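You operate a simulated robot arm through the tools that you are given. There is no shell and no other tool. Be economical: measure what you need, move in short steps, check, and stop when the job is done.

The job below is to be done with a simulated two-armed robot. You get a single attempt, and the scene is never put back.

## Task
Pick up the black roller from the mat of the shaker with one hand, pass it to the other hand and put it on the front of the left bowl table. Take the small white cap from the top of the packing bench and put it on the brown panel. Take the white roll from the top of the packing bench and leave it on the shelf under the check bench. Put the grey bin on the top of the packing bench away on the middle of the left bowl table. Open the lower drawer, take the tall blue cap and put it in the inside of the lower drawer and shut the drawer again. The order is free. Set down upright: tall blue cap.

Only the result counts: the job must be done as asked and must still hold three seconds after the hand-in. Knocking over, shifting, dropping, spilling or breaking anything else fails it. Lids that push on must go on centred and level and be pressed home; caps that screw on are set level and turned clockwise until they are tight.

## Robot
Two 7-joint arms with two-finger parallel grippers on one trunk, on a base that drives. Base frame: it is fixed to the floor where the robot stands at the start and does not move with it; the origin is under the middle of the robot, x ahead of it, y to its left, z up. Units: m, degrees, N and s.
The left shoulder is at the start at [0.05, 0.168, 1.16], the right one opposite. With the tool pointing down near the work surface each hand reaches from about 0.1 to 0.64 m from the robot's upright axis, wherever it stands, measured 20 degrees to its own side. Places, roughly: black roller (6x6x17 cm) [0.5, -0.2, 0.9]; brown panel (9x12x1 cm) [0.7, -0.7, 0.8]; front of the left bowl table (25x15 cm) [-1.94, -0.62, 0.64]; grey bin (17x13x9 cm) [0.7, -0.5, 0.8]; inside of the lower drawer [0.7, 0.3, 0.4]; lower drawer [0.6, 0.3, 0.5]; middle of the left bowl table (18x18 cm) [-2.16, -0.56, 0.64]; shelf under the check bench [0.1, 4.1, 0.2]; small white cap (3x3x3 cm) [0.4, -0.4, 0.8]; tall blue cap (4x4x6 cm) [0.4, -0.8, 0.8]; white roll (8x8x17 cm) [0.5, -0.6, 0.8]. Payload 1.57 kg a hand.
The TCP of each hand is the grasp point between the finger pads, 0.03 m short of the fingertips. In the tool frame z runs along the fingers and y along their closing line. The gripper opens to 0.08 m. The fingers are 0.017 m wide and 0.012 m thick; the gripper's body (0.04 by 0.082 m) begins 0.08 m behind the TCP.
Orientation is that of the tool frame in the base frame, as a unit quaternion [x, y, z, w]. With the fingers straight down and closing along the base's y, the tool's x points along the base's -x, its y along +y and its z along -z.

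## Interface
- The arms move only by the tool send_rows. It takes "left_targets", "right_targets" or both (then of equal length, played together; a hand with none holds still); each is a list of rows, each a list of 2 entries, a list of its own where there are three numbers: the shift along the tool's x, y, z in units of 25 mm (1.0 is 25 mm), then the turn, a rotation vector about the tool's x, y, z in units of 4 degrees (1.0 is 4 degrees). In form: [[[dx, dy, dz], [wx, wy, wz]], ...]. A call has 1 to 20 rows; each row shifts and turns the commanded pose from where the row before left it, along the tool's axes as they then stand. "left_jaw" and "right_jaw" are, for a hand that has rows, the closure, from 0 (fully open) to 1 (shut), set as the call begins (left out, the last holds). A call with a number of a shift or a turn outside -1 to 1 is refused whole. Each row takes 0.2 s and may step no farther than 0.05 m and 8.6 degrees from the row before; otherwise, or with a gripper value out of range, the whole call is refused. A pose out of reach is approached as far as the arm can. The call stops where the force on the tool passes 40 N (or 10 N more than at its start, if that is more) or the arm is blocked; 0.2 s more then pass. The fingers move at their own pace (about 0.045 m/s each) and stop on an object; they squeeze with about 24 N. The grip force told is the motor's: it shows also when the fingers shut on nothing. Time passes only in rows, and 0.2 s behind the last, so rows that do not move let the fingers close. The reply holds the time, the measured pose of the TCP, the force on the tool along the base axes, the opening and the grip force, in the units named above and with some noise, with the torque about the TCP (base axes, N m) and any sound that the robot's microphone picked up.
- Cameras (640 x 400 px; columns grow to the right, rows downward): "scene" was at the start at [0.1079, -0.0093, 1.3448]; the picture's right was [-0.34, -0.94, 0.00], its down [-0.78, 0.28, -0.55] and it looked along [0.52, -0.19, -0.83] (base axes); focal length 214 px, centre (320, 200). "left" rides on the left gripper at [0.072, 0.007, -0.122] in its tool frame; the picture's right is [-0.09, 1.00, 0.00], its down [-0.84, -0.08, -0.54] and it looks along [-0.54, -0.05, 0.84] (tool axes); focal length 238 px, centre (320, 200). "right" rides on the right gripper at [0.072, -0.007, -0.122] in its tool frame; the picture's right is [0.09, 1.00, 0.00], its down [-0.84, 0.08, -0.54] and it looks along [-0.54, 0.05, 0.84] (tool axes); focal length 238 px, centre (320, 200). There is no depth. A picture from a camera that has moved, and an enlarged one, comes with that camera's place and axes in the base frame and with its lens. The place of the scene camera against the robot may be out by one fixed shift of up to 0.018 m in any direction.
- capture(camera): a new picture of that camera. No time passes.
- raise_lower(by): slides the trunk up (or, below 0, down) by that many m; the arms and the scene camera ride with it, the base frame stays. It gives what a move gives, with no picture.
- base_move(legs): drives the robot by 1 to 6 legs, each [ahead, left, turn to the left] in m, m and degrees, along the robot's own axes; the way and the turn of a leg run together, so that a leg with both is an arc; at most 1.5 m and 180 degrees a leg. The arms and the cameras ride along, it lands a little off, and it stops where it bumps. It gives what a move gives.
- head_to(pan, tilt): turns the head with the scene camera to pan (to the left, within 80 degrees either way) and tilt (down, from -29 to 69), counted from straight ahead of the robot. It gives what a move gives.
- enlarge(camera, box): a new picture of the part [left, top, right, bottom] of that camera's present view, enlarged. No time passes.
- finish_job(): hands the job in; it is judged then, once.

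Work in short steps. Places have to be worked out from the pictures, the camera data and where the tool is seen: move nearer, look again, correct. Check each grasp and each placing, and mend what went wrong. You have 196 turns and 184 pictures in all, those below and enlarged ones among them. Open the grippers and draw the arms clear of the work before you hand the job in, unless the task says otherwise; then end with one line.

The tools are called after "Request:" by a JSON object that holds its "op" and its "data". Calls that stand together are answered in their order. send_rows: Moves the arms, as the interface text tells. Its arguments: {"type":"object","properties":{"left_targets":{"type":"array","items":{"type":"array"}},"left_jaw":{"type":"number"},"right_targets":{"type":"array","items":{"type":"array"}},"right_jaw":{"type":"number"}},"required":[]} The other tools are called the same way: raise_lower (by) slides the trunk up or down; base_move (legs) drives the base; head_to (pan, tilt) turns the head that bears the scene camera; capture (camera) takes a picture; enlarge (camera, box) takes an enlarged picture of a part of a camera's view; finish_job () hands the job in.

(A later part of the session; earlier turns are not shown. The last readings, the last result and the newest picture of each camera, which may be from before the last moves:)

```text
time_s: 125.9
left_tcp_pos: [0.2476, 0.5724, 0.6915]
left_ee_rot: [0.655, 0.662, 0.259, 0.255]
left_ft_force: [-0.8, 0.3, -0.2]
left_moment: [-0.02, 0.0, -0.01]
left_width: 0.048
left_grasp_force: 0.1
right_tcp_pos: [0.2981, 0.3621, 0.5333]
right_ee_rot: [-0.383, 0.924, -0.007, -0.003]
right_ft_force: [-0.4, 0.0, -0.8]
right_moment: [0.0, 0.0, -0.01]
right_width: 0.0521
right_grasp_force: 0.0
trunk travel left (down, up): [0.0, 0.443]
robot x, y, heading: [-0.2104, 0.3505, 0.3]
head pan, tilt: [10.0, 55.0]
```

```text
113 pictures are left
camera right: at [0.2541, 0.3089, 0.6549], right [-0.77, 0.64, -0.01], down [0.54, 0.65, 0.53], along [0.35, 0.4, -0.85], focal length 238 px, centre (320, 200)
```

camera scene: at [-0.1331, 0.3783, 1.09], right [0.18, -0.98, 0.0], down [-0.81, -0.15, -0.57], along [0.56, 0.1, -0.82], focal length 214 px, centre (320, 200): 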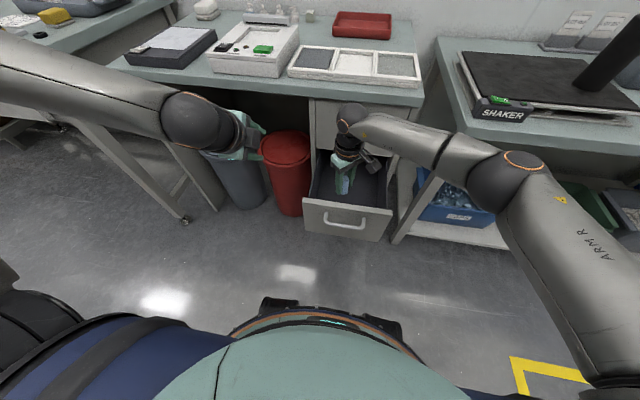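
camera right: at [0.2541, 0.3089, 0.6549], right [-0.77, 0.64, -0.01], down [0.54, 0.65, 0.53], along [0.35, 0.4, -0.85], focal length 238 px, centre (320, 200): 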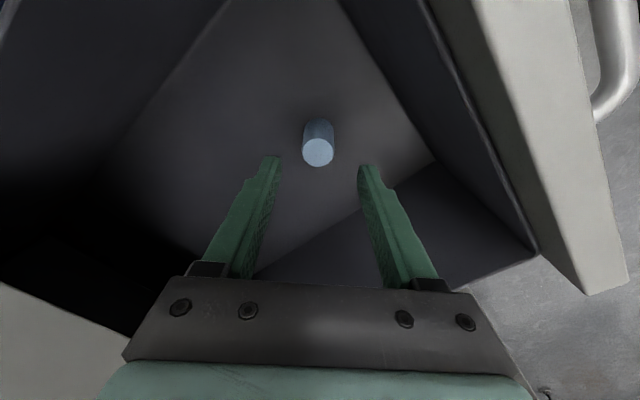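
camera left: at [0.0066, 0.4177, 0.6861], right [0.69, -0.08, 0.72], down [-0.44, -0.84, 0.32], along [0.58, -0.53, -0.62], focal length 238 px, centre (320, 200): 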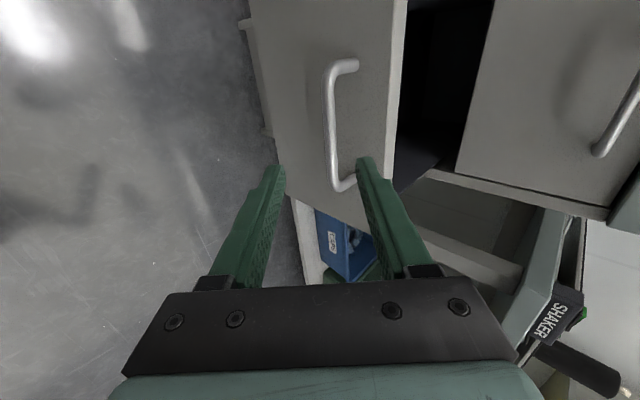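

The cap stands upright in the drawer. I raise the trunk to lift both hands clear, then back the base to where the left hand can meet the handle again.

Request:
{"op": "raise_lower", "data": {"by": 0.2}}

Request:
{"op": "send_rows", "data": {"right_targets": [[[0.7, 0.7, -0.3], [0, 0, 0]], [[0.7, 0.7, -0.3], [0, 0, 0]], [[0.7, 0.7, -0.3], [0, 0, 0]], [[1, 0, -0.3], [0, 0, 0]], [[1, 0, -0.3], [0, 0, 0]], [[1, 0, 0], [0, 0, 0.7]], [[1, 0, 0], [0, 0, 1]], [[1, 0, 0], [0, 0, 1]], [[1, 0, 0], [0, 0, 1]], [[0, 0, 0], [0, 0, 1]], [[0, 0, 0], [0, 0, 1]], [[0, 0, 0], [0, 0, 1]], [[0, 0, 0], [0, 0, 1]], [[0, 0, 0], [0, 0, 1]], [[0, 0, 0], [0, 0, 1]]]}}

Request:
{"op": "capture", "data": {"camera": "scene"}}

```text
time_s: 128.0
left_tcp_pos: [0.2473, 0.5712, 0.8909]
left_ee_rot: [0.656, 0.662, 0.26, 0.254]
left_ft_force: [0.9, -0.1, -0.1]
left_moment: [0.03, 0.04, -0.02]
left_width: 0.0481
left_grasp_force: 0.1
right_tcp_pos: [0.2995, 0.361, 0.7325]
right_ee_rot: [-0.383, 0.924, -0.007, -0.003]
right_ft_force: [0.0, 0.5, -0.7]
right_moment: [-0.02, 0.0, 0.0]
right_width: 0.0519
right_grasp_force: 0.0
trunk travel left (down, up): [-0.2, 0.243]
robot x, y, heading: [-0.2119, 0.3494, 0.1]
head pan, tilt: [10.0, 55.0]
```

```text
time_s: 131.2
left_tcp_pos: [0.247, 0.5731, 0.8916]
left_ee_rot: [0.655, 0.662, 0.259, 0.254]
left_ft_force: [-0.1, -0.1, 0.8]
left_moment: [0.03, -0.01, 0.04]
left_width: 0.0479
left_grasp_force: 0.0
right_tcp_pos: [0.1124, 0.2624, 0.773]
right_ee_rot: [-0.052, 0.999, -0.008, 0.0]
right_ft_force: [-0.1, 0.6, 1.1]
right_moment: [0.03, -0.01, 0.02]
right_width: 0.0517
right_grasp_force: 0.1
trunk travel left (down, up): [-0.2, 0.243]
robot x, y, heading: [-0.2119, 0.3514, 0.6]
head pan, tilt: [10.0, 55.0]
```

```text
112 pictures are left
camera scene: at [-0.1017, 0.3785, 1.2181], right [0.18, -0.98, 0.0], down [-0.81, -0.15, -0.57], along [0.56, 0.1, -0.82], focal length 214 px, centre (320, 200)
```

scene: 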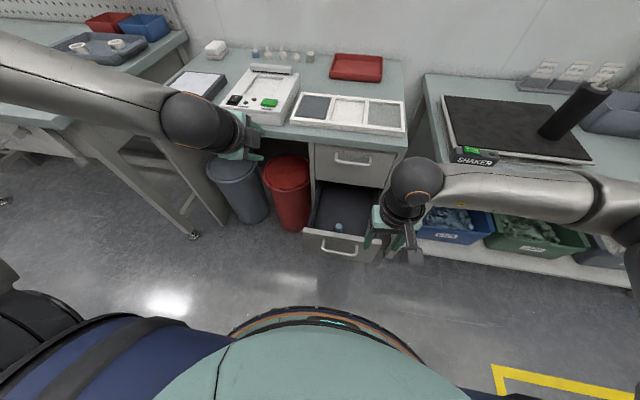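

The cap is visible standing in the drawer. I'll push the drawer shut with the right hand pitched forward; first I back the base 0.16 m to give the arm room and tilt the hand.

Request:
{"op": "base_move", "data": {"legs": [[-0.16, 0, 0]]}}

Request:
{"op": "send_rows", "data": {"right_targets": [[[-0.6, 0.3, 0], [0, -1, 0.5]], [[-0.6, 0.3, 0], [0, -1, 0.5]], [[-0.6, 0.3, 0], [0, -1, 0.5]], [[0, 0.3, 0.5], [0, -1, 0]], [[0, 0.3, 0.5], [0, -1, 0]], [[0, 0.3, 0.5], [0, -1, 0]], [[0, 0.3, 0.5], [0, -1, 0]], [[0, 0.3, 0.5], [0, -1, 0]], [[0, 0.3, 0.5], [0, -1, 0]], [[0, 0.3, 0], [0, -1, 0]], [[0, 0, 0], [0, -1, 0]], [[0, 0, 0], [0, -1, 0]], [[0, 0, 0], [0, -1, 0]], [[0, 0, 0], [0, -1, 0]], [[0, 0, 0], [0, -1, 0]], [[0, 0, 0], [0, -1, 0]]], "right_jaw": 0.5}}

Request:
{"op": "capture", "data": {"camera": "scene"}}

Request:
{"op": "capture", "data": {"camera": "right"}}

```text
time_s: 132.6
left_tcp_pos: [0.0881, 0.5692, 0.8918]
left_ee_rot: [0.656, 0.662, 0.259, 0.256]
left_ft_force: [0.6, 0.7, 0.6]
left_moment: [0.01, 0.0, 0.0]
left_width: 0.048
left_grasp_force: 0.1
right_tcp_pos: [-0.0464, 0.2623, 0.7708]
right_ee_rot: [-0.052, 0.999, -0.007, 0.0]
right_ft_force: [0.6, 0.4, -0.5]
right_moment: [-0.03, 0.04, 0.01]
right_width: 0.0518
right_grasp_force: 0.1
trunk travel left (down, up): [-0.2, 0.243]
robot x, y, heading: [-0.3708, 0.3509, -0.1]
head pan, tilt: [10.0, 55.0]
```

```text
time_s: 136.0
left_tcp_pos: [0.0893, 0.5707, 0.8914]
left_ee_rot: [0.656, 0.662, 0.259, 0.255]
left_ft_force: [1.1, 1.0, 0.5]
left_moment: [0.01, -0.01, 0.0]
left_width: 0.0479
left_grasp_force: 0.0
right_tcp_pos: [0.026, 0.3391, 0.7067]
right_ee_rot: [-0.001, 0.848, -0.001, 0.53]
right_ft_force: [0.2, -0.3, -0.2]
right_moment: [0.02, -0.02, 0.0]
right_width: 0.0401
right_grasp_force: 0.1
trunk travel left (down, up): [-0.2, 0.243]
robot x, y, heading: [-0.3734, 0.35, 0.2]
head pan, tilt: [10.0, 55.0]
```

```text
111 pictures are left
camera scene: at [-0.2604, 0.3777, 1.2181], right [0.18, -0.98, 0.0], down [-0.81, -0.14, -0.57], along [0.56, 0.1, -0.82], focal length 214 px, centre (320, 200)
```

scene: 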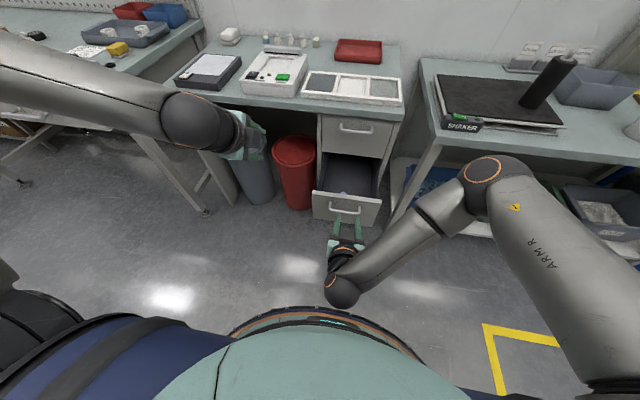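

```text
110 pictures are left
camera right: at [-0.1149, 0.3333, 0.6934], right [-0.04, 1.0, -0.09], down [-0.12, 0.08, 0.99], along [0.99, 0.05, 0.12], focal length 238 px, centre (320, 200)
```

right: 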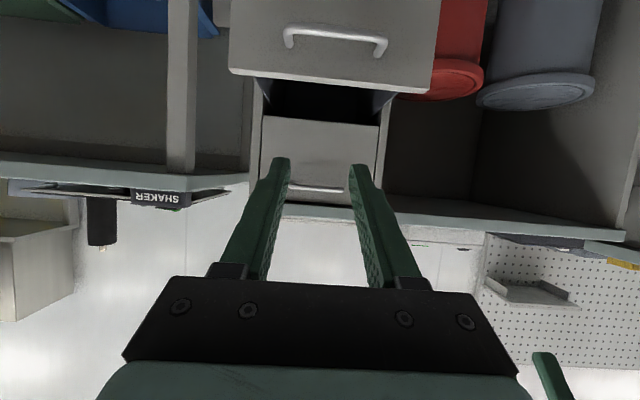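

The right hand now points forward and down. The face top is at z≈0.575 and the bar at 0.549, so I bring the tips to just above the bar.

Request:
{"op": "send_rows", "data": {"right_targets": [[[0.327, 0.05, 0.916], [0, 0, 0]], [[0.327, 0.05, 0.916], [0, 0, 0]], [[0.327, 0.05, 0.916], [0, 0, 0]], [[0.327, 0.05, 0.916], [0, 0, 0]], [[0.327, 0.05, 0.916], [0, 0, 0]], [[0.327, 0.05, 0.916], [0, 0, 0]], [[0.327, 0.05, 0.916], [0, 0, 0]]]}}

Request:
{"op": "capture", "data": {"camera": "right"}}

Request:
{"op": "enlarge", "data": {"camera": "scene", "box": [290, 160, 410, 235]}}

```text
time_s: 137.6
left_tcp_pos: [0.0883, 0.5699, 0.8921]
left_ee_rot: [0.656, 0.662, 0.259, 0.255]
left_ft_force: [-0.1, 0.5, 0.1]
left_moment: [0.0, -0.03, 0.01]
left_width: 0.0478
left_grasp_force: 0.0
right_tcp_pos: [0.1457, 0.3621, 0.5953]
right_ee_rot: [0.0, 0.849, -0.003, 0.528]
right_ft_force: [-0.6, -0.2, -0.2]
right_moment: [0.0, -0.01, 0.0]
right_width: 0.04
right_grasp_force: 0.0
right hand out of reach, approached as far as the arm can: row 6, 7
trunk travel left (down, up): [-0.2, 0.243]
robot x, y, heading: [-0.3711, 0.3518, 0.3]
head pan, tilt: [10.0, 55.0]
```

```text
109 pictures are left
camera right: at [0.0055, 0.3557, 0.5842], right [-0.04, 1.0, -0.09], down [-0.12, 0.08, 0.99], along [0.99, 0.05, 0.11], focal length 238 px, centre (320, 200)
```

right: 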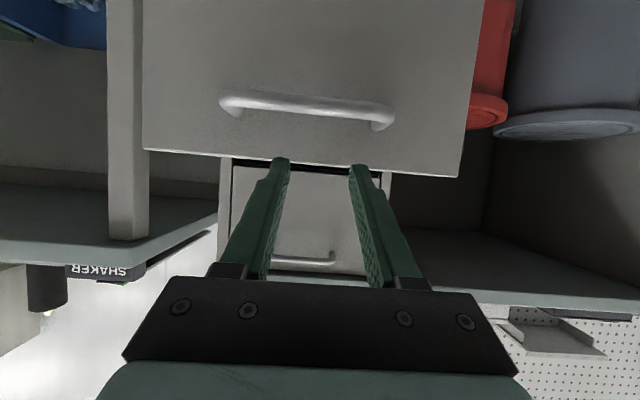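

```text
5.33 times, centred on (350, 198) of scene
camera zoom: at [-0.2604, 0.3777, 1.2181], right [0.18, -0.98, 0.0], down [-0.81, -0.14, -0.57], along [0.56, 0.1, -0.82], focal length 1144 px, centre (160, 213)
```

zoom: 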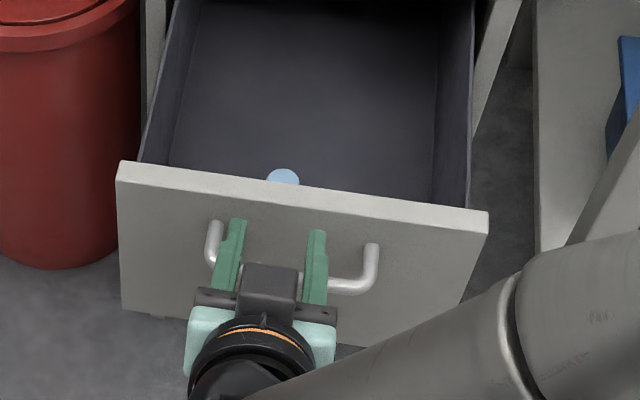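

The tips are level with the top edge. I lower the trunk 2 cm so that they meet the face above the bar.

Request:
{"op": "raise_lower", "data": {"by": -0.021}}

Request:
{"op": "base_move", "data": {"legs": [[0.04, 0, 0]]}}

Request:
{"op": "capture", "data": {"camera": "right"}}

Request:
{"op": "enlarge", "data": {"camera": "scene", "box": [290, 140, 410, 215]}}

```text
time_s: 138.3
left_tcp_pos: [0.0893, 0.5708, 0.8703]
left_ee_rot: [0.656, 0.662, 0.259, 0.256]
left_ft_force: [0.1, -0.4, -1.0]
left_moment: [-0.04, -0.02, 0.03]
left_width: 0.0479
left_grasp_force: 0.0
right_tcp_pos: [0.145, 0.3614, 0.5742]
right_ee_rot: [0.0, 0.85, -0.004, 0.527]
right_ft_force: [0.5, 0.6, 0.5]
right_moment: [-0.02, -0.02, 0.04]
right_width: 0.0401
right_grasp_force: 0.1
trunk travel left (down, up): [-0.179, 0.264]
robot x, y, heading: [-0.3747, 0.3502, 0.0]
head pan, tilt: [10.0, 55.0]
```

```text
time_s: 139.2
left_tcp_pos: [0.1279, 0.5703, 0.8693]
left_ee_rot: [0.656, 0.662, 0.258, 0.255]
left_ft_force: [-0.2, -0.2, -0.3]
left_moment: [0.02, 0.0, 0.0]
left_width: 0.0483
left_grasp_force: 0.1
right_tcp_pos: [0.1851, 0.3614, 0.5752]
right_ee_rot: [0.0, 0.85, -0.004, 0.528]
right_ft_force: [0.3, 0.4, -0.1]
right_moment: [0.0, 0.04, 0.03]
right_width: 0.04
right_grasp_force: 0.0
trunk travel left (down, up): [-0.179, 0.264]
robot x, y, heading: [-0.3342, 0.3492, 0.1]
head pan, tilt: [10.0, 55.0]
```

```text
107 pictures are left
camera right: at [0.045, 0.3556, 0.5631], right [-0.04, 1.0, -0.09], down [-0.11, 0.08, 0.99], along [0.99, 0.05, 0.11], focal length 238 px, centre (320, 200)
```

right: 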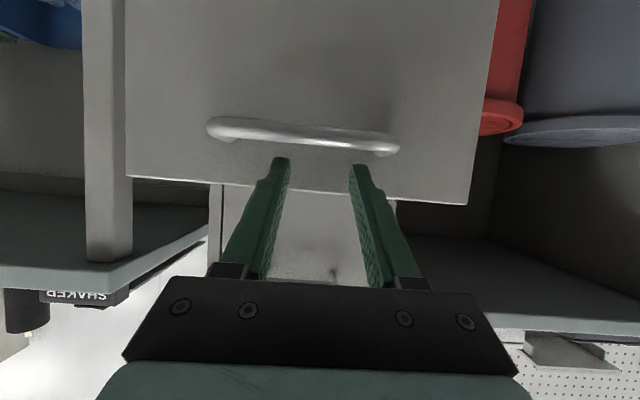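

```text
5.33 times, centred on (350, 178) of scene
camera zoom: at [-0.2204, 0.3778, 1.1971], right [0.18, -0.98, 0.0], down [-0.81, -0.14, -0.57], along [0.56, 0.1, -0.82], focal length 1144 px, centre (160, 320)
```

zoom: 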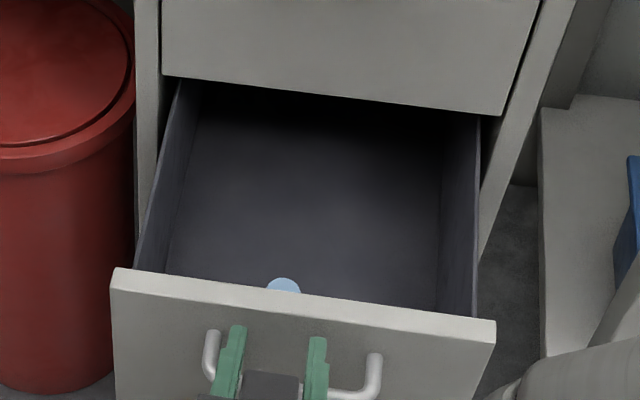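

The tips sit on the face between bar and top edge, with the cap still upright. I push with the arm in 12 mm rows.

Request:
{"op": "send_rows", "data": {"right_targets": [[[-0.22, 0, 0.45], [0, 0, 0]], [[-0.22, 0, 0.45], [0, 0, 0]], [[-0.22, 0, 0.45], [0, 0, 0]], [[-0.22, 0, 0.45], [0, 0, 0]], [[-0.22, 0, 0.45], [0, 0, 0]], [[-0.22, 0, 0.45], [0, 0, 0]], [[-0.22, 0, 0.45], [0, 0, 0]], [[-0.22, 0, 0.45], [0, 0, 0]]]}}

Request:
{"op": "capture", "data": {"camera": "scene"}}

```text
time_s: 141.0
left_tcp_pos: [0.1295, 0.5704, 0.8697]
left_ee_rot: [0.656, 0.661, 0.259, 0.255]
left_ft_force: [0.0, -0.2, 0.2]
left_moment: [-0.02, -0.02, -0.01]
left_width: 0.0477
left_grasp_force: 0.1
right_tcp_pos: [0.2854, 0.3603, 0.5747]
right_ee_rot: [-0.001, 0.849, -0.003, 0.528]
right_ft_force: [0.5, -0.5, -0.1]
right_moment: [0.03, 0.01, 0.02]
right_width: 0.0402
right_grasp_force: 0.1
trunk travel left (down, up): [-0.179, 0.264]
robot x, y, heading: [-0.3325, 0.3514, 0.2]
head pan, tilt: [10.0, 55.0]
```

```text
105 pictures are left
camera scene: at [-0.2205, 0.3777, 1.1971], right [0.18, -0.98, 0.0], down [-0.81, -0.14, -0.57], along [0.56, 0.1, -0.82], focal length 214 px, centre (320, 200)
```

scene: 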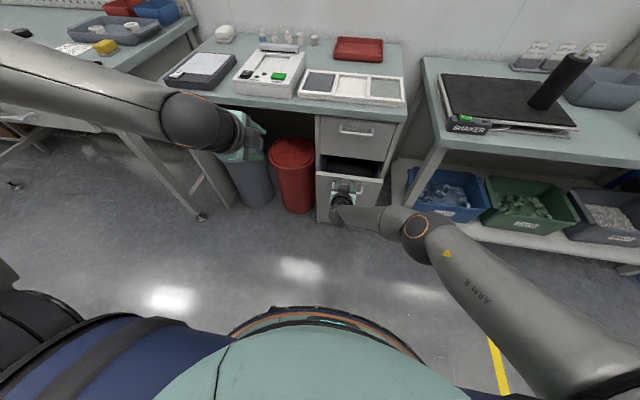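

The drawer follows. I push another 0.1 m.

Request:
{"op": "send_rows", "data": {"right_targets": [[[-0.22, 0, 0.45], [0, 0, 0]], [[-0.22, 0, 0.45], [0, 0, 0]], [[-0.22, 0, 0.45], [0, 0, 0]], [[-0.22, 0, 0.45], [0, 0, 0]], [[-0.22, 0, 0.45], [0, 0, 0]], [[-0.22, 0, 0.45], [0, 0, 0]], [[-0.22, 0, 0.45], [0, 0, 0]], [[-0.22, 0, 0.45], [0, 0, 0]]]}}

Request:
{"op": "capture", "data": {"camera": "right"}}

Request:
{"op": "enlarge", "data": {"camera": "scene", "box": [280, 100, 440, 200]}}

```text
time_s: 142.8
left_tcp_pos: [0.1286, 0.5699, 0.8701]
left_ee_rot: [0.656, 0.662, 0.258, 0.256]
left_ft_force: [0.2, 0.1, 0.0]
left_moment: [0.0, 0.01, -0.01]
left_width: 0.0479
left_grasp_force: 0.1
right_tcp_pos: [0.3232, 0.3509, 0.588]
right_ee_rot: [0.0, 0.849, -0.004, 0.529]
right_ft_force: [0.0, -0.3, 0.9]
right_moment: [0.0, 0.02, -0.02]
right_width: 0.0399
right_grasp_force: 0.0
right hand out of reach, approached as far as the arm can: row 2, 3, 4, 5, 6, 7, 8
trunk travel left (down, up): [-0.179, 0.264]
robot x, y, heading: [-0.33, 0.3512, 0.1]
head pan, tilt: [10.0, 55.0]
```

```text
104 pictures are left
camera right: at [0.1825, 0.3445, 0.5766], right [-0.04, 1.0, -0.09], down [-0.12, 0.09, 0.99], along [0.99, 0.05, 0.11], focal length 238 px, centre (320, 200)
```

right: 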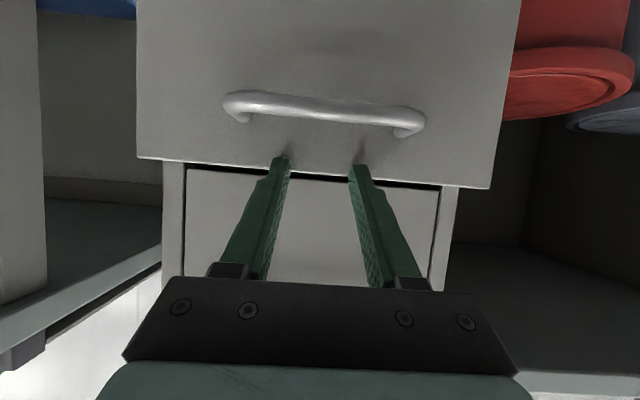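

```text
4.00 times, centred on (360, 150) of scene
camera zoom: at [-0.2207, 0.3778, 1.1972], right [0.18, -0.98, 0.0], down [-0.81, -0.14, -0.57], along [0.56, 0.1, -0.82], focal length 858 px, centre (160, 400)
```

zoom: 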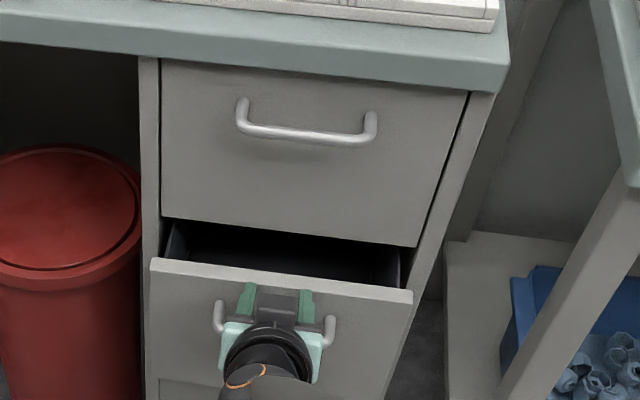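

The arm is at its reach limit. I lower 13 mm to stay on the face and push the rest with the base, gently in two steps.

Request:
{"op": "raise_lower", "data": {"by": -0.013}}

Request:
{"op": "base_move", "data": {"legs": [[0.06, 0, 0]]}}

Request:
{"op": "enlarge", "data": {"camera": "scene", "box": [280, 80, 440, 180]}}

```text
time_s: 143.4
left_tcp_pos: [0.1278, 0.5694, 0.8558]
left_ee_rot: [0.656, 0.661, 0.258, 0.255]
left_ft_force: [0.1, -0.1, 0.1]
left_moment: [0.02, 0.02, -0.03]
left_width: 0.0481
left_grasp_force: 0.2
right_tcp_pos: [0.322, 0.3501, 0.5741]
right_ee_rot: [0.0, 0.85, -0.003, 0.527]
right_ft_force: [-0.6, -0.2, 0.7]
right_moment: [0.02, 0.03, -0.02]
right_width: 0.0401
right_grasp_force: 0.1
trunk travel left (down, up): [-0.166, 0.277]
robot x, y, heading: [-0.3322, 0.3524, 0.1]
head pan, tilt: [10.0, 55.0]
```

```text
time_s: 144.4
left_tcp_pos: [0.1881, 0.5696, 0.8564]
left_ee_rot: [0.657, 0.661, 0.258, 0.256]
left_ft_force: [0.4, 0.0, 0.0]
left_moment: [0.02, 0.0, -0.03]
left_width: 0.0481
left_grasp_force: 0.1
right_tcp_pos: [0.3816, 0.3501, 0.5753]
right_ee_rot: [0.0, 0.849, -0.005, 0.528]
right_ft_force: [-0.6, -0.1, 0.2]
right_moment: [0.05, -0.01, 0.0]
right_width: 0.04
right_grasp_force: 0.1
trunk travel left (down, up): [-0.166, 0.277]
robot x, y, heading: [-0.2748, 0.3526, 0.1]
head pan, tilt: [10.0, 55.0]
```

```text
4.00 times, centred on (360, 130) of scene
camera zoom: at [-0.1609, 0.3778, 1.1841], right [0.17, -0.98, 0.0], down [-0.81, -0.14, -0.57], along [0.56, 0.1, -0.82], focal length 858 px, centre (160, 480)
```

zoom: 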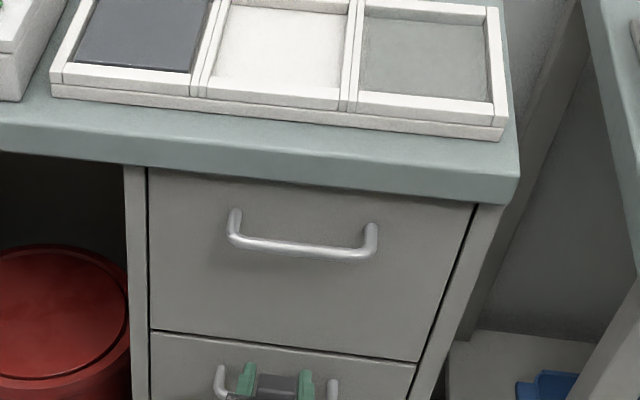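

It looks nearly shut. I press on in small steps until the force rises.

Request:
{"op": "base_move", "data": {"legs": [[0.015, 0, 0]]}}

Request:
{"op": "base_move", "data": {"legs": [[0.012, 0, 0]]}}

Request:
{"op": "capture", "data": {"camera": "right"}}

Request:
{"op": "enlarge", "data": {"camera": "scene", "box": [280, 120, 440, 220]}}

```text
time_s: 145.2
left_tcp_pos: [0.2002, 0.5701, 0.8567]
left_ee_rot: [0.657, 0.661, 0.258, 0.254]
left_ft_force: [0.0, 0.3, -0.3]
left_moment: [-0.01, 0.01, 0.0]
left_width: 0.048
left_grasp_force: 0.0
right_tcp_pos: [0.3913, 0.3541, 0.5721]
right_ee_rot: [-0.001, 0.851, -0.002, 0.525]
right_ft_force: [-0.7, -0.3, 0.5]
right_moment: [-0.01, -0.01, 0.01]
right_width: 0.0401
right_grasp_force: 0.0
trunk travel left (down, up): [-0.166, 0.277]
robot x, y, heading: [-0.2602, 0.3519, 0.2]
head pan, tilt: [10.0, 55.0]
stopped in leg 1: the force on the tool passed its limit at 87 N (the readings are from after the stop); the commanded pose is now the measured one
```

```text
time_s: 146.1
left_tcp_pos: [0.2083, 0.5697, 0.8573]
left_ee_rot: [0.658, 0.661, 0.257, 0.254]
left_ft_force: [-0.3, 0.1, -0.9]
left_moment: [0.03, 0.02, -0.01]
left_width: 0.0482
left_grasp_force: 0.1
right_tcp_pos: [0.3908, 0.3588, 0.564]
right_ee_rot: [-0.001, 0.856, 0.001, 0.516]
right_ft_force: [-2.5, 0.3, -0.2]
right_moment: [-0.05, 0.0, -0.04]
right_width: 0.0397
right_grasp_force: 0.0
trunk travel left (down, up): [-0.166, 0.277]
robot x, y, heading: [-0.2525, 0.3513, -0.3]
head pan, tilt: [10.0, 55.0]
stopped in leg 1: the force on the tool passed its limit at 111 N (the readings are from after the stop); the commanded pose is now the measured one
```

```text
101 pictures are left
camera right: at [0.2504, 0.352, 0.5552], right [-0.05, 1.0, -0.08], down [-0.09, 0.07, 0.99], along [0.99, 0.05, 0.09], focal length 238 px, centre (320, 200)
```

right: 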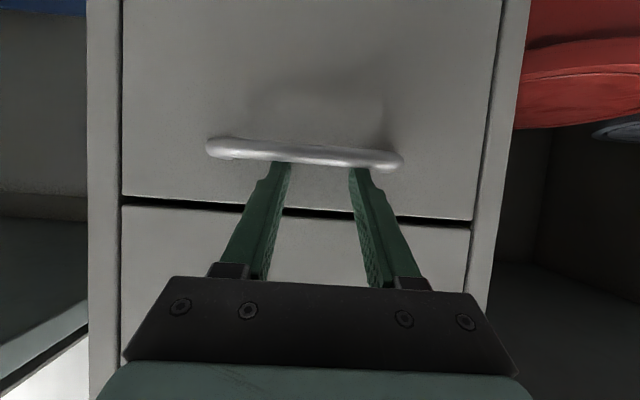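

```text
4.00 times, centred on (360, 170) of scene
camera zoom: at [-0.1401, 0.3775, 1.184], right [0.17, -0.98, 0.0], down [-0.81, -0.14, -0.57], along [0.56, 0.1, -0.82], focal length 858 px, centre (160, 320)
```

zoom: 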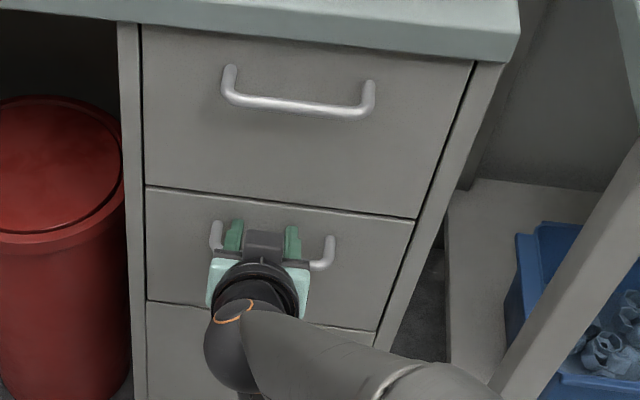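

The drawer is flush shut. I withdraw the hand along its own axis so as not to hook the bar.

Request:
{"op": "send_rows", "data": {"right_targets": [[[-0.15, 0, -0.8], [0, 0, 0]], [[-0.15, 0, -0.9], [0, 0, 0]], [[0, 0, -1], [0, 0, 0]], [[0, 0, -1], [0, 0, 0]], [[0, 0, -1], [0, 0, 0]], [[0, 0, -1], [0, 0, 0]]]}}

Request:
{"op": "capture", "data": {"camera": "right"}}

```text
time_s: 147.5
left_tcp_pos: [0.2086, 0.568, 0.857]
left_ee_rot: [0.657, 0.66, 0.258, 0.256]
left_ft_force: [0.5, -0.2, -0.5]
left_moment: [0.01, -0.01, 0.0]
left_width: 0.048
left_grasp_force: 0.1
right_tcp_pos: [0.2679, 0.3557, 0.6376]
right_ee_rot: [-0.002, 0.855, 0.002, 0.518]
right_ft_force: [-0.6, -0.2, 0.3]
right_moment: [0.03, -0.05, 0.01]
right_width: 0.0399
right_grasp_force: 0.0
trunk travel left (down, up): [-0.166, 0.277]
robot x, y, heading: [-0.2538, 0.3484, 0.0]
head pan, tilt: [10.0, 55.0]
```

```text
99 pictures are left
camera right: at [0.1276, 0.3501, 0.6289], right [-0.04, 1.0, -0.08], down [-0.09, 0.08, 0.99], along [0.99, 0.05, 0.09], focal length 238 px, centre (320, 200)
```

right: 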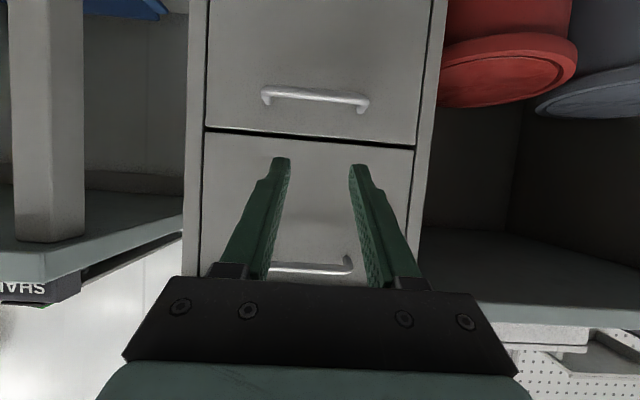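

The drawer stays shut. Now for the roller: I raise the trunk, back off a little, bring the right hand upright and roll the left hand back to closing sideways.

Request:
{"op": "raise_lower", "data": {"by": 0.166}}

Request:
{"op": "base_move", "data": {"legs": [[-0.1, -0.1, 0]]}}

Request:
{"op": "send_rows", "data": {"right_targets": [[[0, 0, -0.5], [0, 1, 0]], [[0, 0, -0.5], [0, 1, 0]], [[0, 0, -0.5], [0, 1, 0]], [[0, 0, -0.5], [0, 1, 0]], [[0, 0, 0], [0, 1, 0]], [[0, 0, 0], [0, 1, 0]], [[0, 0, 0], [0, 1, 0]], [[0, 0, 0], [0, 1, 0]], [[0, 0, 0], [0, 1, 0]], [[0, 0, 0], [0, 1, 0]], [[0, -0.5, 0], [0, 1, 0]], [[0, -0.5, 0], [0, 1, 0]], [[0, -0.5, 0], [0, 1, 0]], [[0, -0.5, 0], [0, 1, 0]], [[0, -0.5, 0], [0, 1, 0]], [[0, -0.5, 0], [0, 0.6, 0]], [[0, -0.5, 0], [0, 0, 0]], [[0, -0.5, 0], [0, 0, 0]], [[0, -0.5, 0], [0, 0, 0]], [[0, -0.5, 0], [0, 0, 0]]], "left_targets": [[[0, 0, 0], [0, 0, -1]], [[0, 0, 0], [0, 0, -1]], [[0, 0, 0], [0, 0, -1]], [[0, 0, 0], [0, 0, -1]], [[0, 0, 0], [0, 0, -1]], [[0, 0, 0], [0, 0, -1]], [[0, 0, 0], [0, 0, -1]], [[0, 0, 0], [0, 0, -1]], [[0, 0, 0], [0, 0, -1]], [[0, 0, 0], [0, 0, -1]], [[0, 0, 0], [0, 0, -1]], [[0, 0, 0], [0, 0, -1]], [[0, 0, 0], [0, 0, -1]], [[0, 0, 0], [0, 0, -1]], [[0, 0, 0], [0, 0, -1]], [[0, 0, 0], [0, 0, -1]], [[0, 0, 0], [0, 0, -1]], [[0, 0, 0], [0, 0, -1]], [[0, 0, 0], [0, 0, -1]], [[0, 0, 0], [0, 0, -1]]], "right_jaw": 0, "left_jaw": 0}}

Request:
{"op": "base_move", "data": {"legs": [[0, -0.27, 0], [0.25, 0, 0]]}}

Request:
{"op": "head_to", "data": {"pan": -10, "tilt": 50}}

Request:
{"op": "capture", "data": {"camera": "scene"}}

```text
time_s: 149.4
left_tcp_pos: [0.2092, 0.5679, 1.0217]
left_ee_rot: [0.658, 0.66, 0.258, 0.255]
left_ft_force: [-0.6, -0.8, 0.3]
left_moment: [-0.01, 0.01, -0.02]
left_width: 0.0478
left_grasp_force: 0.0
right_tcp_pos: [0.269, 0.356, 0.8025]
right_ee_rot: [-0.001, 0.856, 0.002, 0.517]
right_ft_force: [-0.7, 0.1, 0.0]
right_moment: [0.01, 0.01, 0.02]
right_width: 0.04
right_grasp_force: 0.0
trunk travel left (down, up): [-0.332, 0.111]
robot x, y, heading: [-0.2493, 0.3508, -0.1]
head pan, tilt: [10.0, 55.0]
```

```text
time_s: 150.9
left_tcp_pos: [0.108, 0.469, 1.0225]
left_ee_rot: [0.657, 0.661, 0.258, 0.254]
left_ft_force: [0.1, -0.1, 0.1]
left_moment: [0.02, 0.0, 0.0]
left_width: 0.0477
left_grasp_force: 0.0
right_tcp_pos: [0.1666, 0.2546, 0.8027]
right_ee_rot: [-0.001, 0.856, 0.002, 0.517]
right_ft_force: [-0.2, -0.1, -0.2]
right_moment: [0.02, -0.01, -0.01]
right_width: 0.04
right_grasp_force: 0.1
trunk travel left (down, up): [-0.332, 0.111]
robot x, y, heading: [-0.3563, 0.2486, 0.1]
head pan, tilt: [10.0, 55.0]
```

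```text
time_s: 155.1
left_tcp_pos: [0.1078, 0.4672, 1.0216]
left_ee_rot: [0.078, 0.929, 0.033, 0.361]
left_ft_force: [-0.4, -0.2, 0.5]
left_moment: [-0.01, -0.01, -0.01]
left_width: 0.0801
left_grasp_force: 0.1
right_tcp_pos: [0.1264, 0.1294, 0.8302]
right_ee_rot: [-0.002, 1.0, 0.001, -0.001]
right_ft_force: [0.2, 0.0, 0.0]
right_moment: [0.01, 0.0, -0.05]
right_width: 0.08
right_grasp_force: 0.1
trunk travel left (down, up): [-0.332, 0.111]
robot x, y, heading: [-0.3543, 0.2516, 0.1]
head pan, tilt: [10.0, 55.0]
```

```text
time_s: 158.3
left_tcp_pos: [0.1159, 0.1958, 1.0228]
left_ee_rot: [0.078, 0.929, 0.034, 0.361]
left_ft_force: [-0.6, 0.3, 0.3]
left_moment: [-0.03, -0.01, -0.01]
left_width: 0.0801
left_grasp_force: 0.0
right_tcp_pos: [0.1337, -0.142, 0.8297]
right_ee_rot: [-0.002, 1.0, 0.0, -0.001]
right_ft_force: [-0.6, 0.3, 0.3]
right_moment: [-0.02, -0.03, 0.0]
right_width: 0.0799
right_grasp_force: 0.1
trunk travel left (down, up): [-0.332, 0.111]
robot x, y, heading: [-0.3444, -0.0187, -0.1]
head pan, tilt: [10.0, 55.0]
stopped in leg 2: the robot was blocked; the commanded pose is now the measured one
```

```text
time_s: 159.2
left_tcp_pos: [0.1157, 0.1955, 1.0219]
left_ee_rot: [0.078, 0.929, 0.033, 0.361]
left_ft_force: [0.1, 0.5, -0.5]
left_moment: [-0.01, 0.01, 0.01]
left_width: 0.0801
left_grasp_force: 0.1
right_tcp_pos: [0.1339, -0.1418, 0.8304]
right_ee_rot: [-0.001, 1.0, 0.0, -0.001]
right_ft_force: [-0.4, 0.7, 0.4]
right_moment: [0.02, 0.03, 0.0]
right_width: 0.0799
right_grasp_force: 0.1
trunk travel left (down, up): [-0.332, 0.111]
robot x, y, heading: [-0.3441, -0.0222, 0.2]
head pan, tilt: [-10.0, 50.0]
```

```text
98 pictures are left
camera scene: at [-0.2287, -0.0219, 1.3566], right [-0.17, -0.98, 0.0], down [-0.75, 0.13, -0.64], along [0.63, -0.11, -0.77], focal length 214 px, centre (320, 200)
```

scene: 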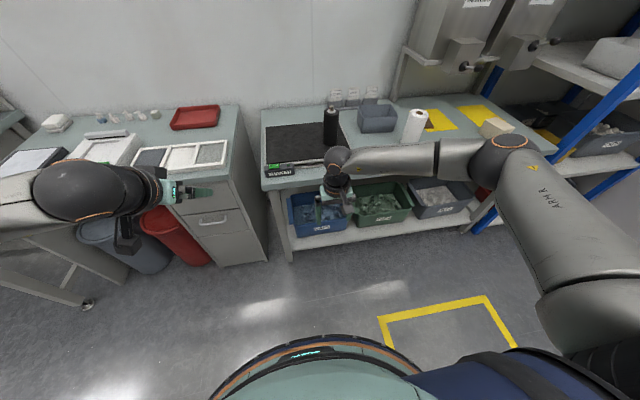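

The base reported blocked although nothing is visible ahead. I try the forward move again in a small step.

Request:
{"op": "base_move", "data": {"legs": [[0.08, 0, 0]]}}

Request:
{"op": "head_to", "data": {"pan": -80, "tilt": 35}}

Request:
{"op": "capture", "data": {"camera": "scene"}}

```text
time_s: 160.2
left_tcp_pos: [0.1966, 0.1959, 1.0214]
left_ee_rot: [0.079, 0.929, 0.034, 0.361]
left_ft_force: [0.1, -0.3, -1.1]
left_moment: [0.0, -0.01, -0.02]
left_width: 0.0801
left_grasp_force: 0.0
right_tcp_pos: [0.2144, -0.142, 0.8286]
right_ee_rot: [-0.002, 1.0, 0.001, -0.001]
right_ft_force: [0.5, 0.2, 0.0]
right_moment: [-0.01, 0.01, 0.01]
right_width: 0.08
right_grasp_force: 0.0
trunk travel left (down, up): [-0.332, 0.111]
robot x, y, heading: [-0.2679, -0.024, -0.1]
head pan, tilt: [-10.0, 50.0]
```

```text
time_s: 161.6
left_tcp_pos: [0.1946, 0.1956, 1.0217]
left_ee_rot: [0.079, 0.928, 0.033, 0.361]
left_ft_force: [1.0, -0.2, -0.2]
left_moment: [0.04, -0.01, 0.0]
left_width: 0.08
left_grasp_force: 0.1
right_tcp_pos: [0.2129, -0.1428, 0.8303]
right_ee_rot: [-0.001, 1.0, 0.001, -0.001]
right_ft_force: [-0.4, 0.1, 0.1]
right_moment: [-0.01, 0.0, 0.0]
right_width: 0.08
right_grasp_force: 0.1
trunk travel left (down, up): [-0.332, 0.111]
robot x, y, heading: [-0.2672, -0.0271, 0.0]
head pan, tilt: [-80.0, 35.0]
```

```text
97 pictures are left
camera scene: at [-0.209, -0.0953, 1.3784], right [-0.98, -0.17, 0.0], down [-0.1, 0.56, -0.82], along [0.14, -0.81, -0.57], focal length 214 px, centre (320, 200)
```

scene: 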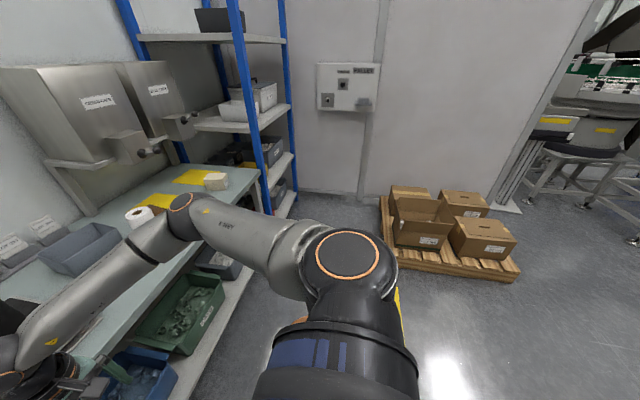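

The way is clear. I raise the right hand above roller height, drive up to the bench, and look at the roller.

Request:
{"op": "send_rows", "data": {"right_targets": [[[0, 0, -1], [0, 0, 0]], [[0, 0, -1], [0, 0, 0]], [[0, 0, -1], [0, 0, 0]], [[0, 0, -1], [0, 0, 0]], [[0, 0, -1], [0, 0, 0]], [[0, 0, -1], [0, 0, 0]], [[0, 0, -1], [0, 0, 0]], [[0, 0, -1], [0, 0, 0]], [[0, 0, -1], [0, 0, 0]], [[0, 0, -1], [0, 0, 0]]]}}

Request:
{"op": "base_move", "data": {"legs": [[0.2, 0, 0]]}}

Request:
{"op": "head_to", "data": {"pan": -15, "tilt": 50}}

Request:
{"op": "capture", "data": {"camera": "right"}}

Request:
{"op": "capture", "data": {"camera": "scene"}}

```text
time_s: 163.8
left_tcp_pos: [0.196, 0.1946, 1.0217]
left_ee_rot: [0.079, 0.929, 0.034, 0.361]
left_ft_force: [0.6, 0.4, -0.3]
left_moment: [0.0, 0.01, 0.01]
left_width: 0.08
left_grasp_force: 0.0
right_tcp_pos: [0.2132, -0.1432, 1.079]
right_ee_rot: [-0.002, 1.0, 0.001, -0.001]
right_ft_force: [0.7, -0.1, 0.0]
right_moment: [-0.02, 0.0, 0.0]
right_width: 0.0801
right_grasp_force: 0.0
trunk travel left (down, up): [-0.332, 0.111]
robot x, y, heading: [-0.2673, -0.0239, 0.1]
head pan, tilt: [-80.0, 35.0]
```

```text
time_s: 165.4
left_tcp_pos: [0.4001, 0.1946, 1.0214]
left_ee_rot: [0.08, 0.928, 0.033, 0.361]
left_ft_force: [0.6, 0.4, 0.3]
left_moment: [-0.03, -0.01, -0.03]
left_width: 0.0802
left_grasp_force: 0.0
right_tcp_pos: [0.4184, -0.1464, 1.0783]
right_ee_rot: [0.0, 1.0, 0.001, -0.001]
right_ft_force: [-0.1, -0.7, 0.5]
right_moment: [-0.01, 0.07, 0.01]
right_width: 0.08
right_grasp_force: 0.0
trunk travel left (down, up): [-0.332, 0.111]
robot x, y, heading: [-0.0608, -0.0271, -0.3]
head pan, tilt: [-80.0, 35.0]
```

```text
time_s: 166.8
left_tcp_pos: [0.4002, 0.1932, 1.0222]
left_ee_rot: [0.08, 0.928, 0.033, 0.361]
left_ft_force: [0.0, 0.5, 0.7]
left_moment: [0.02, 0.0, 0.02]
left_width: 0.08
left_grasp_force: 0.2
right_tcp_pos: [0.4169, -0.1457, 1.0794]
right_ee_rot: [0.001, 1.0, 0.001, -0.001]
right_ft_force: [-0.9, 0.1, -0.2]
right_moment: [-0.05, 0.02, 0.0]
right_width: 0.0799
right_grasp_force: 0.1
trunk travel left (down, up): [-0.332, 0.111]
robot x, y, heading: [-0.0641, -0.026, -0.5]
head pan, tilt: [-15.0, 50.0]
```

```text
96 pictures are left
camera right: at [0.3463, -0.1521, 1.1999], right [-0.09, 1.0, 0.0], down [0.84, 0.08, 0.54], along [0.54, 0.05, -0.84], focal length 238 px, centre (320, 200)
```

right: 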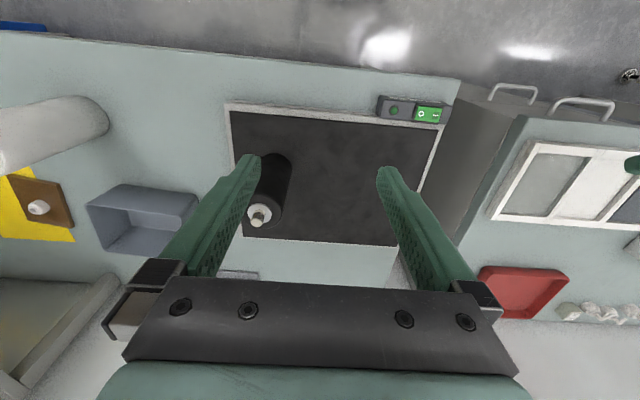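

```text
95 pictures are left
camera scene: at [0.0538, -0.0293, 1.3567], right [-0.26, -0.96, 0.0], down [-0.74, 0.2, -0.64], along [0.62, -0.17, -0.77], focal length 214 px, centre (320, 200)
```

scene: 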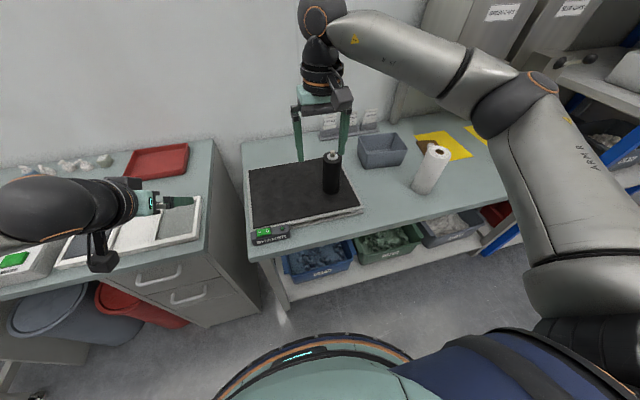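

The roller stands at about [0.516, -0.206]. I move the right hand directly above it and check alignment.

Request:
{"op": "send_rows", "data": {"right_targets": [[[-0.8, -0.48, 0], [0, 0, 0]], [[-0.8, -0.48, 0], [0, 0, 0]], [[-0.8, -0.48, 0], [0, 0, 0]], [[-0.8, -0.48, 0], [0, 0, 0]], [[-0.8, -0.48, 0], [0, 0, 0]]]}}

Request:
{"op": "capture", "data": {"camera": "right"}}

Request:
{"op": "enlarge", "data": {"camera": "scene", "box": [260, 90, 420, 190]}}

```text
time_s: 168.0
left_tcp_pos: [0.3999, 0.1932, 1.0212]
left_ee_rot: [0.08, 0.929, 0.034, 0.36]
left_ft_force: [0.8, -0.5, 0.0]
left_moment: [-0.01, -0.03, 0.01]
left_width: 0.0798
left_grasp_force: 0.0
right_tcp_pos: [0.5201, -0.2061, 1.0758]
right_ee_rot: [0.0, 1.0, 0.0, -0.001]
right_ft_force: [-0.8, 0.0, 0.2]
right_moment: [-0.02, 0.02, 0.01]
right_width: 0.08
right_grasp_force: 0.1
trunk travel left (down, up): [-0.332, 0.111]
robot x, y, heading: [-0.0603, -0.022, -0.1]
head pan, tilt: [-15.0, 50.0]
```

```text
94 pictures are left
camera right: at [0.4475, -0.2115, 1.198], right [-0.09, 1.0, 0.0], down [0.84, 0.08, 0.54], along [0.54, 0.05, -0.84], focal length 238 px, centre (320, 200)
```

right: 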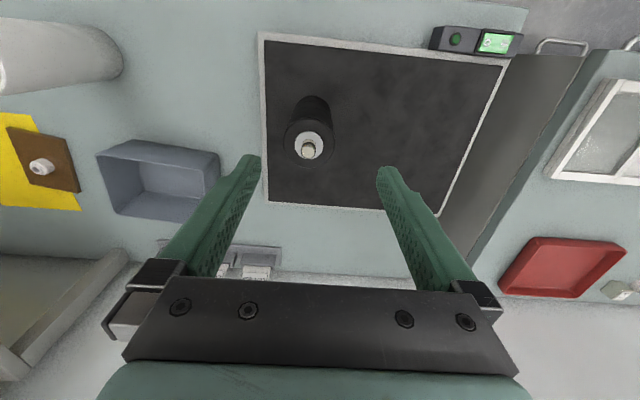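

```text
4.00 times, centred on (340, 140) of scene
camera zoom: at [0.054, -0.0292, 1.3566], right [-0.26, -0.96, 0.0], down [-0.74, 0.2, -0.64], along [0.62, -0.17, -0.77], focal length 858 px, centre (240, 440)
```

zoom: 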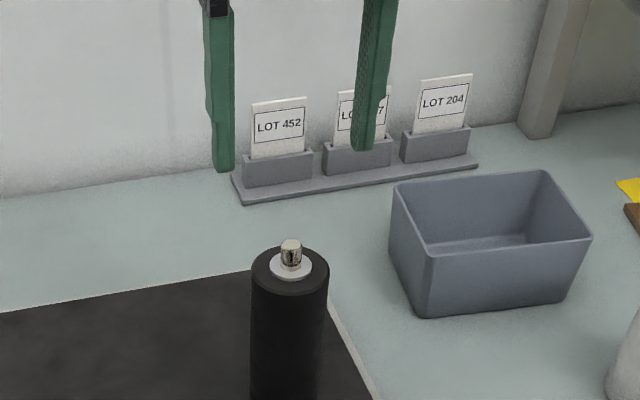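

The roller is at about [0.531, -0.214] with its body top near 0.94. I correct and descend until the tips are just above it.

Request:
{"op": "send_rows", "data": {"right_targets": [[[-0.44, -0.32, 0.5], [0, 0, 0]], [[0, 0, 1], [0, 0, 0]], [[0, 0, 1], [0, 0, 0]], [[0, 0, 1], [0, 0, 0]], [[0, 0, 0.3], [0, 0, 0]]]}}

Request:
{"op": "capture", "data": {"camera": "right"}}

Request:
{"op": "enlarge", "data": {"camera": "scene", "box": [260, 110, 420, 210]}}

```text
time_s: 169.2
left_tcp_pos: [0.4015, 0.1937, 1.0215]
left_ee_rot: [0.081, 0.928, 0.033, 0.362]
left_ft_force: [-0.4, -0.6, -1.2]
left_moment: [-0.03, -0.03, -0.02]
left_width: 0.08
left_grasp_force: 0.0
right_tcp_pos: [0.5274, -0.2128, 0.9824]
right_ee_rot: [0.0, 1.0, 0.001, 0.0]
right_ft_force: [-0.2, -0.4, -0.4]
right_moment: [0.02, 0.0, 0.01]
right_width: 0.08
right_grasp_force: 0.1
trunk travel left (down, up): [-0.332, 0.111]
robot x, y, heading: [-0.0621, -0.0183, -0.3]
head pan, tilt: [-15.0, 50.0]
```

```text
92 pictures are left
camera right: at [0.4569, -0.2184, 1.1039], right [-0.09, 1.0, 0.0], down [0.84, 0.08, 0.54], along [0.54, 0.05, -0.84], focal length 238 px, centre (320, 200)
```

right: 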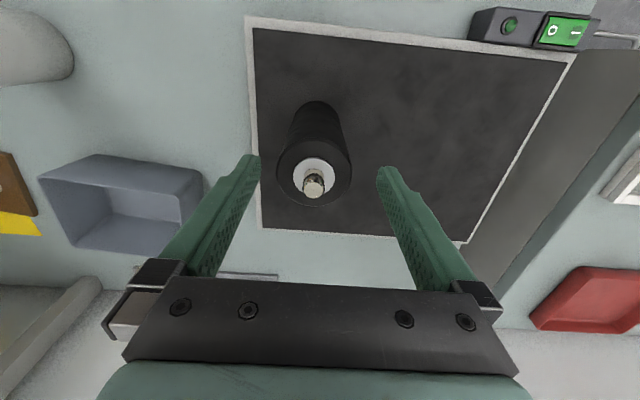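

```text
4.00 times, centred on (340, 160) of scene
camera zoom: at [0.0539, -0.0292, 1.3567], right [-0.26, -0.96, 0.0], down [-0.74, 0.2, -0.64], along [0.62, -0.17, -0.77], focal length 858 px, centre (240, 360)
```

zoom: 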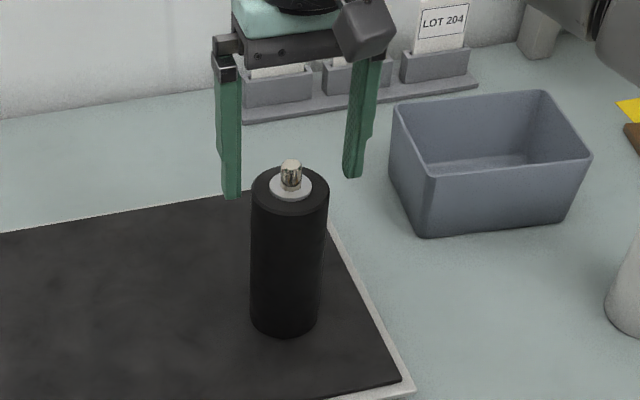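

The tips are level with the top disc, which is nearly centred (4 mm to the right). I correct, descend 5.5 cm, and close.

Request:
{"op": "send_rows", "data": {"right_targets": [[[-0.08, -0.16, 0.3], [0, 0, 0]], [[0, 0, 0.5], [0, 0, 0]], [[0, 0, 0.5], [0, 0, 0]], [[0, 0, 0.5], [0, 0, 0]], [[0, 0, 0.4], [0, 0, 0]]]}}

Request:
{"op": "send_rows", "data": {"right_targets": [[[0, 0, 0], [0, 0, 0]], [[0, 0, 0], [0, 0, 0]], [[0, 0, 0], [0, 0, 0]], [[0, 0, 0], [0, 0, 0]]], "right_jaw": 1}}

Request:
{"op": "capture", "data": {"camera": "right"}}

```text
time_s: 170.4
left_tcp_pos: [0.4008, 0.1935, 1.0225]
left_ee_rot: [0.08, 0.928, 0.033, 0.361]
left_ft_force: [-0.8, 0.3, 0.0]
left_moment: [0.01, 0.0, 0.0]
left_width: 0.0798
left_grasp_force: 0.0
right_tcp_pos: [0.5304, -0.2181, 0.9289]
right_ee_rot: [0.0, 1.0, 0.001, -0.001]
right_ft_force: [0.4, 0.0, -0.7]
right_moment: [0.01, -0.01, -0.03]
right_width: 0.08
right_grasp_force: 0.1
trunk travel left (down, up): [-0.332, 0.111]
robot x, y, heading: [-0.061, -0.0234, -0.1]
head pan, tilt: [-15.0, 50.0]
```

```text
time_s: 171.4
left_tcp_pos: [0.4005, 0.194, 1.0225]
left_ee_rot: [0.079, 0.928, 0.033, 0.362]
left_ft_force: [0.2, -0.8, -0.6]
left_moment: [-0.04, 0.02, 0.03]
left_width: 0.0798
left_grasp_force: 0.1
right_tcp_pos: [0.5296, -0.2173, 0.9295]
right_ee_rot: [0.001, 1.0, 0.001, -0.001]
right_ft_force: [-0.1, 2.4, 0.2]
right_moment: [0.25, -0.03, 0.08]
right_width: 0.0579
right_grasp_force: 24.2
trunk travel left (down, up): [-0.332, 0.111]
robot x, y, heading: [-0.0615, -0.025, -0.4]
head pan, tilt: [-15.0, 50.0]
```

```text
90 pictures are left
camera right: at [0.4596, -0.2242, 1.0502], right [-0.09, 1.0, 0.0], down [0.84, 0.08, 0.54], along [0.54, 0.05, -0.84], focal length 238 px, centre (320, 200)
```

right: 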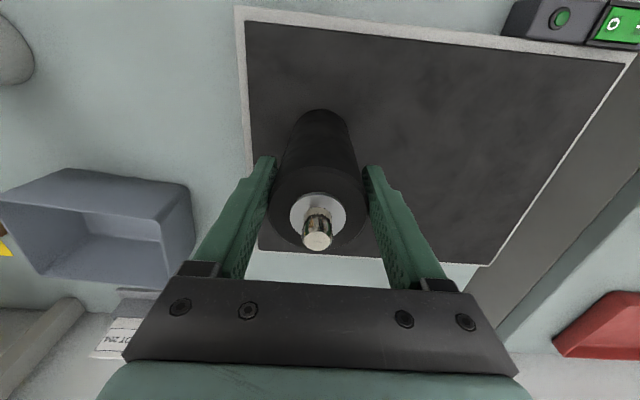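

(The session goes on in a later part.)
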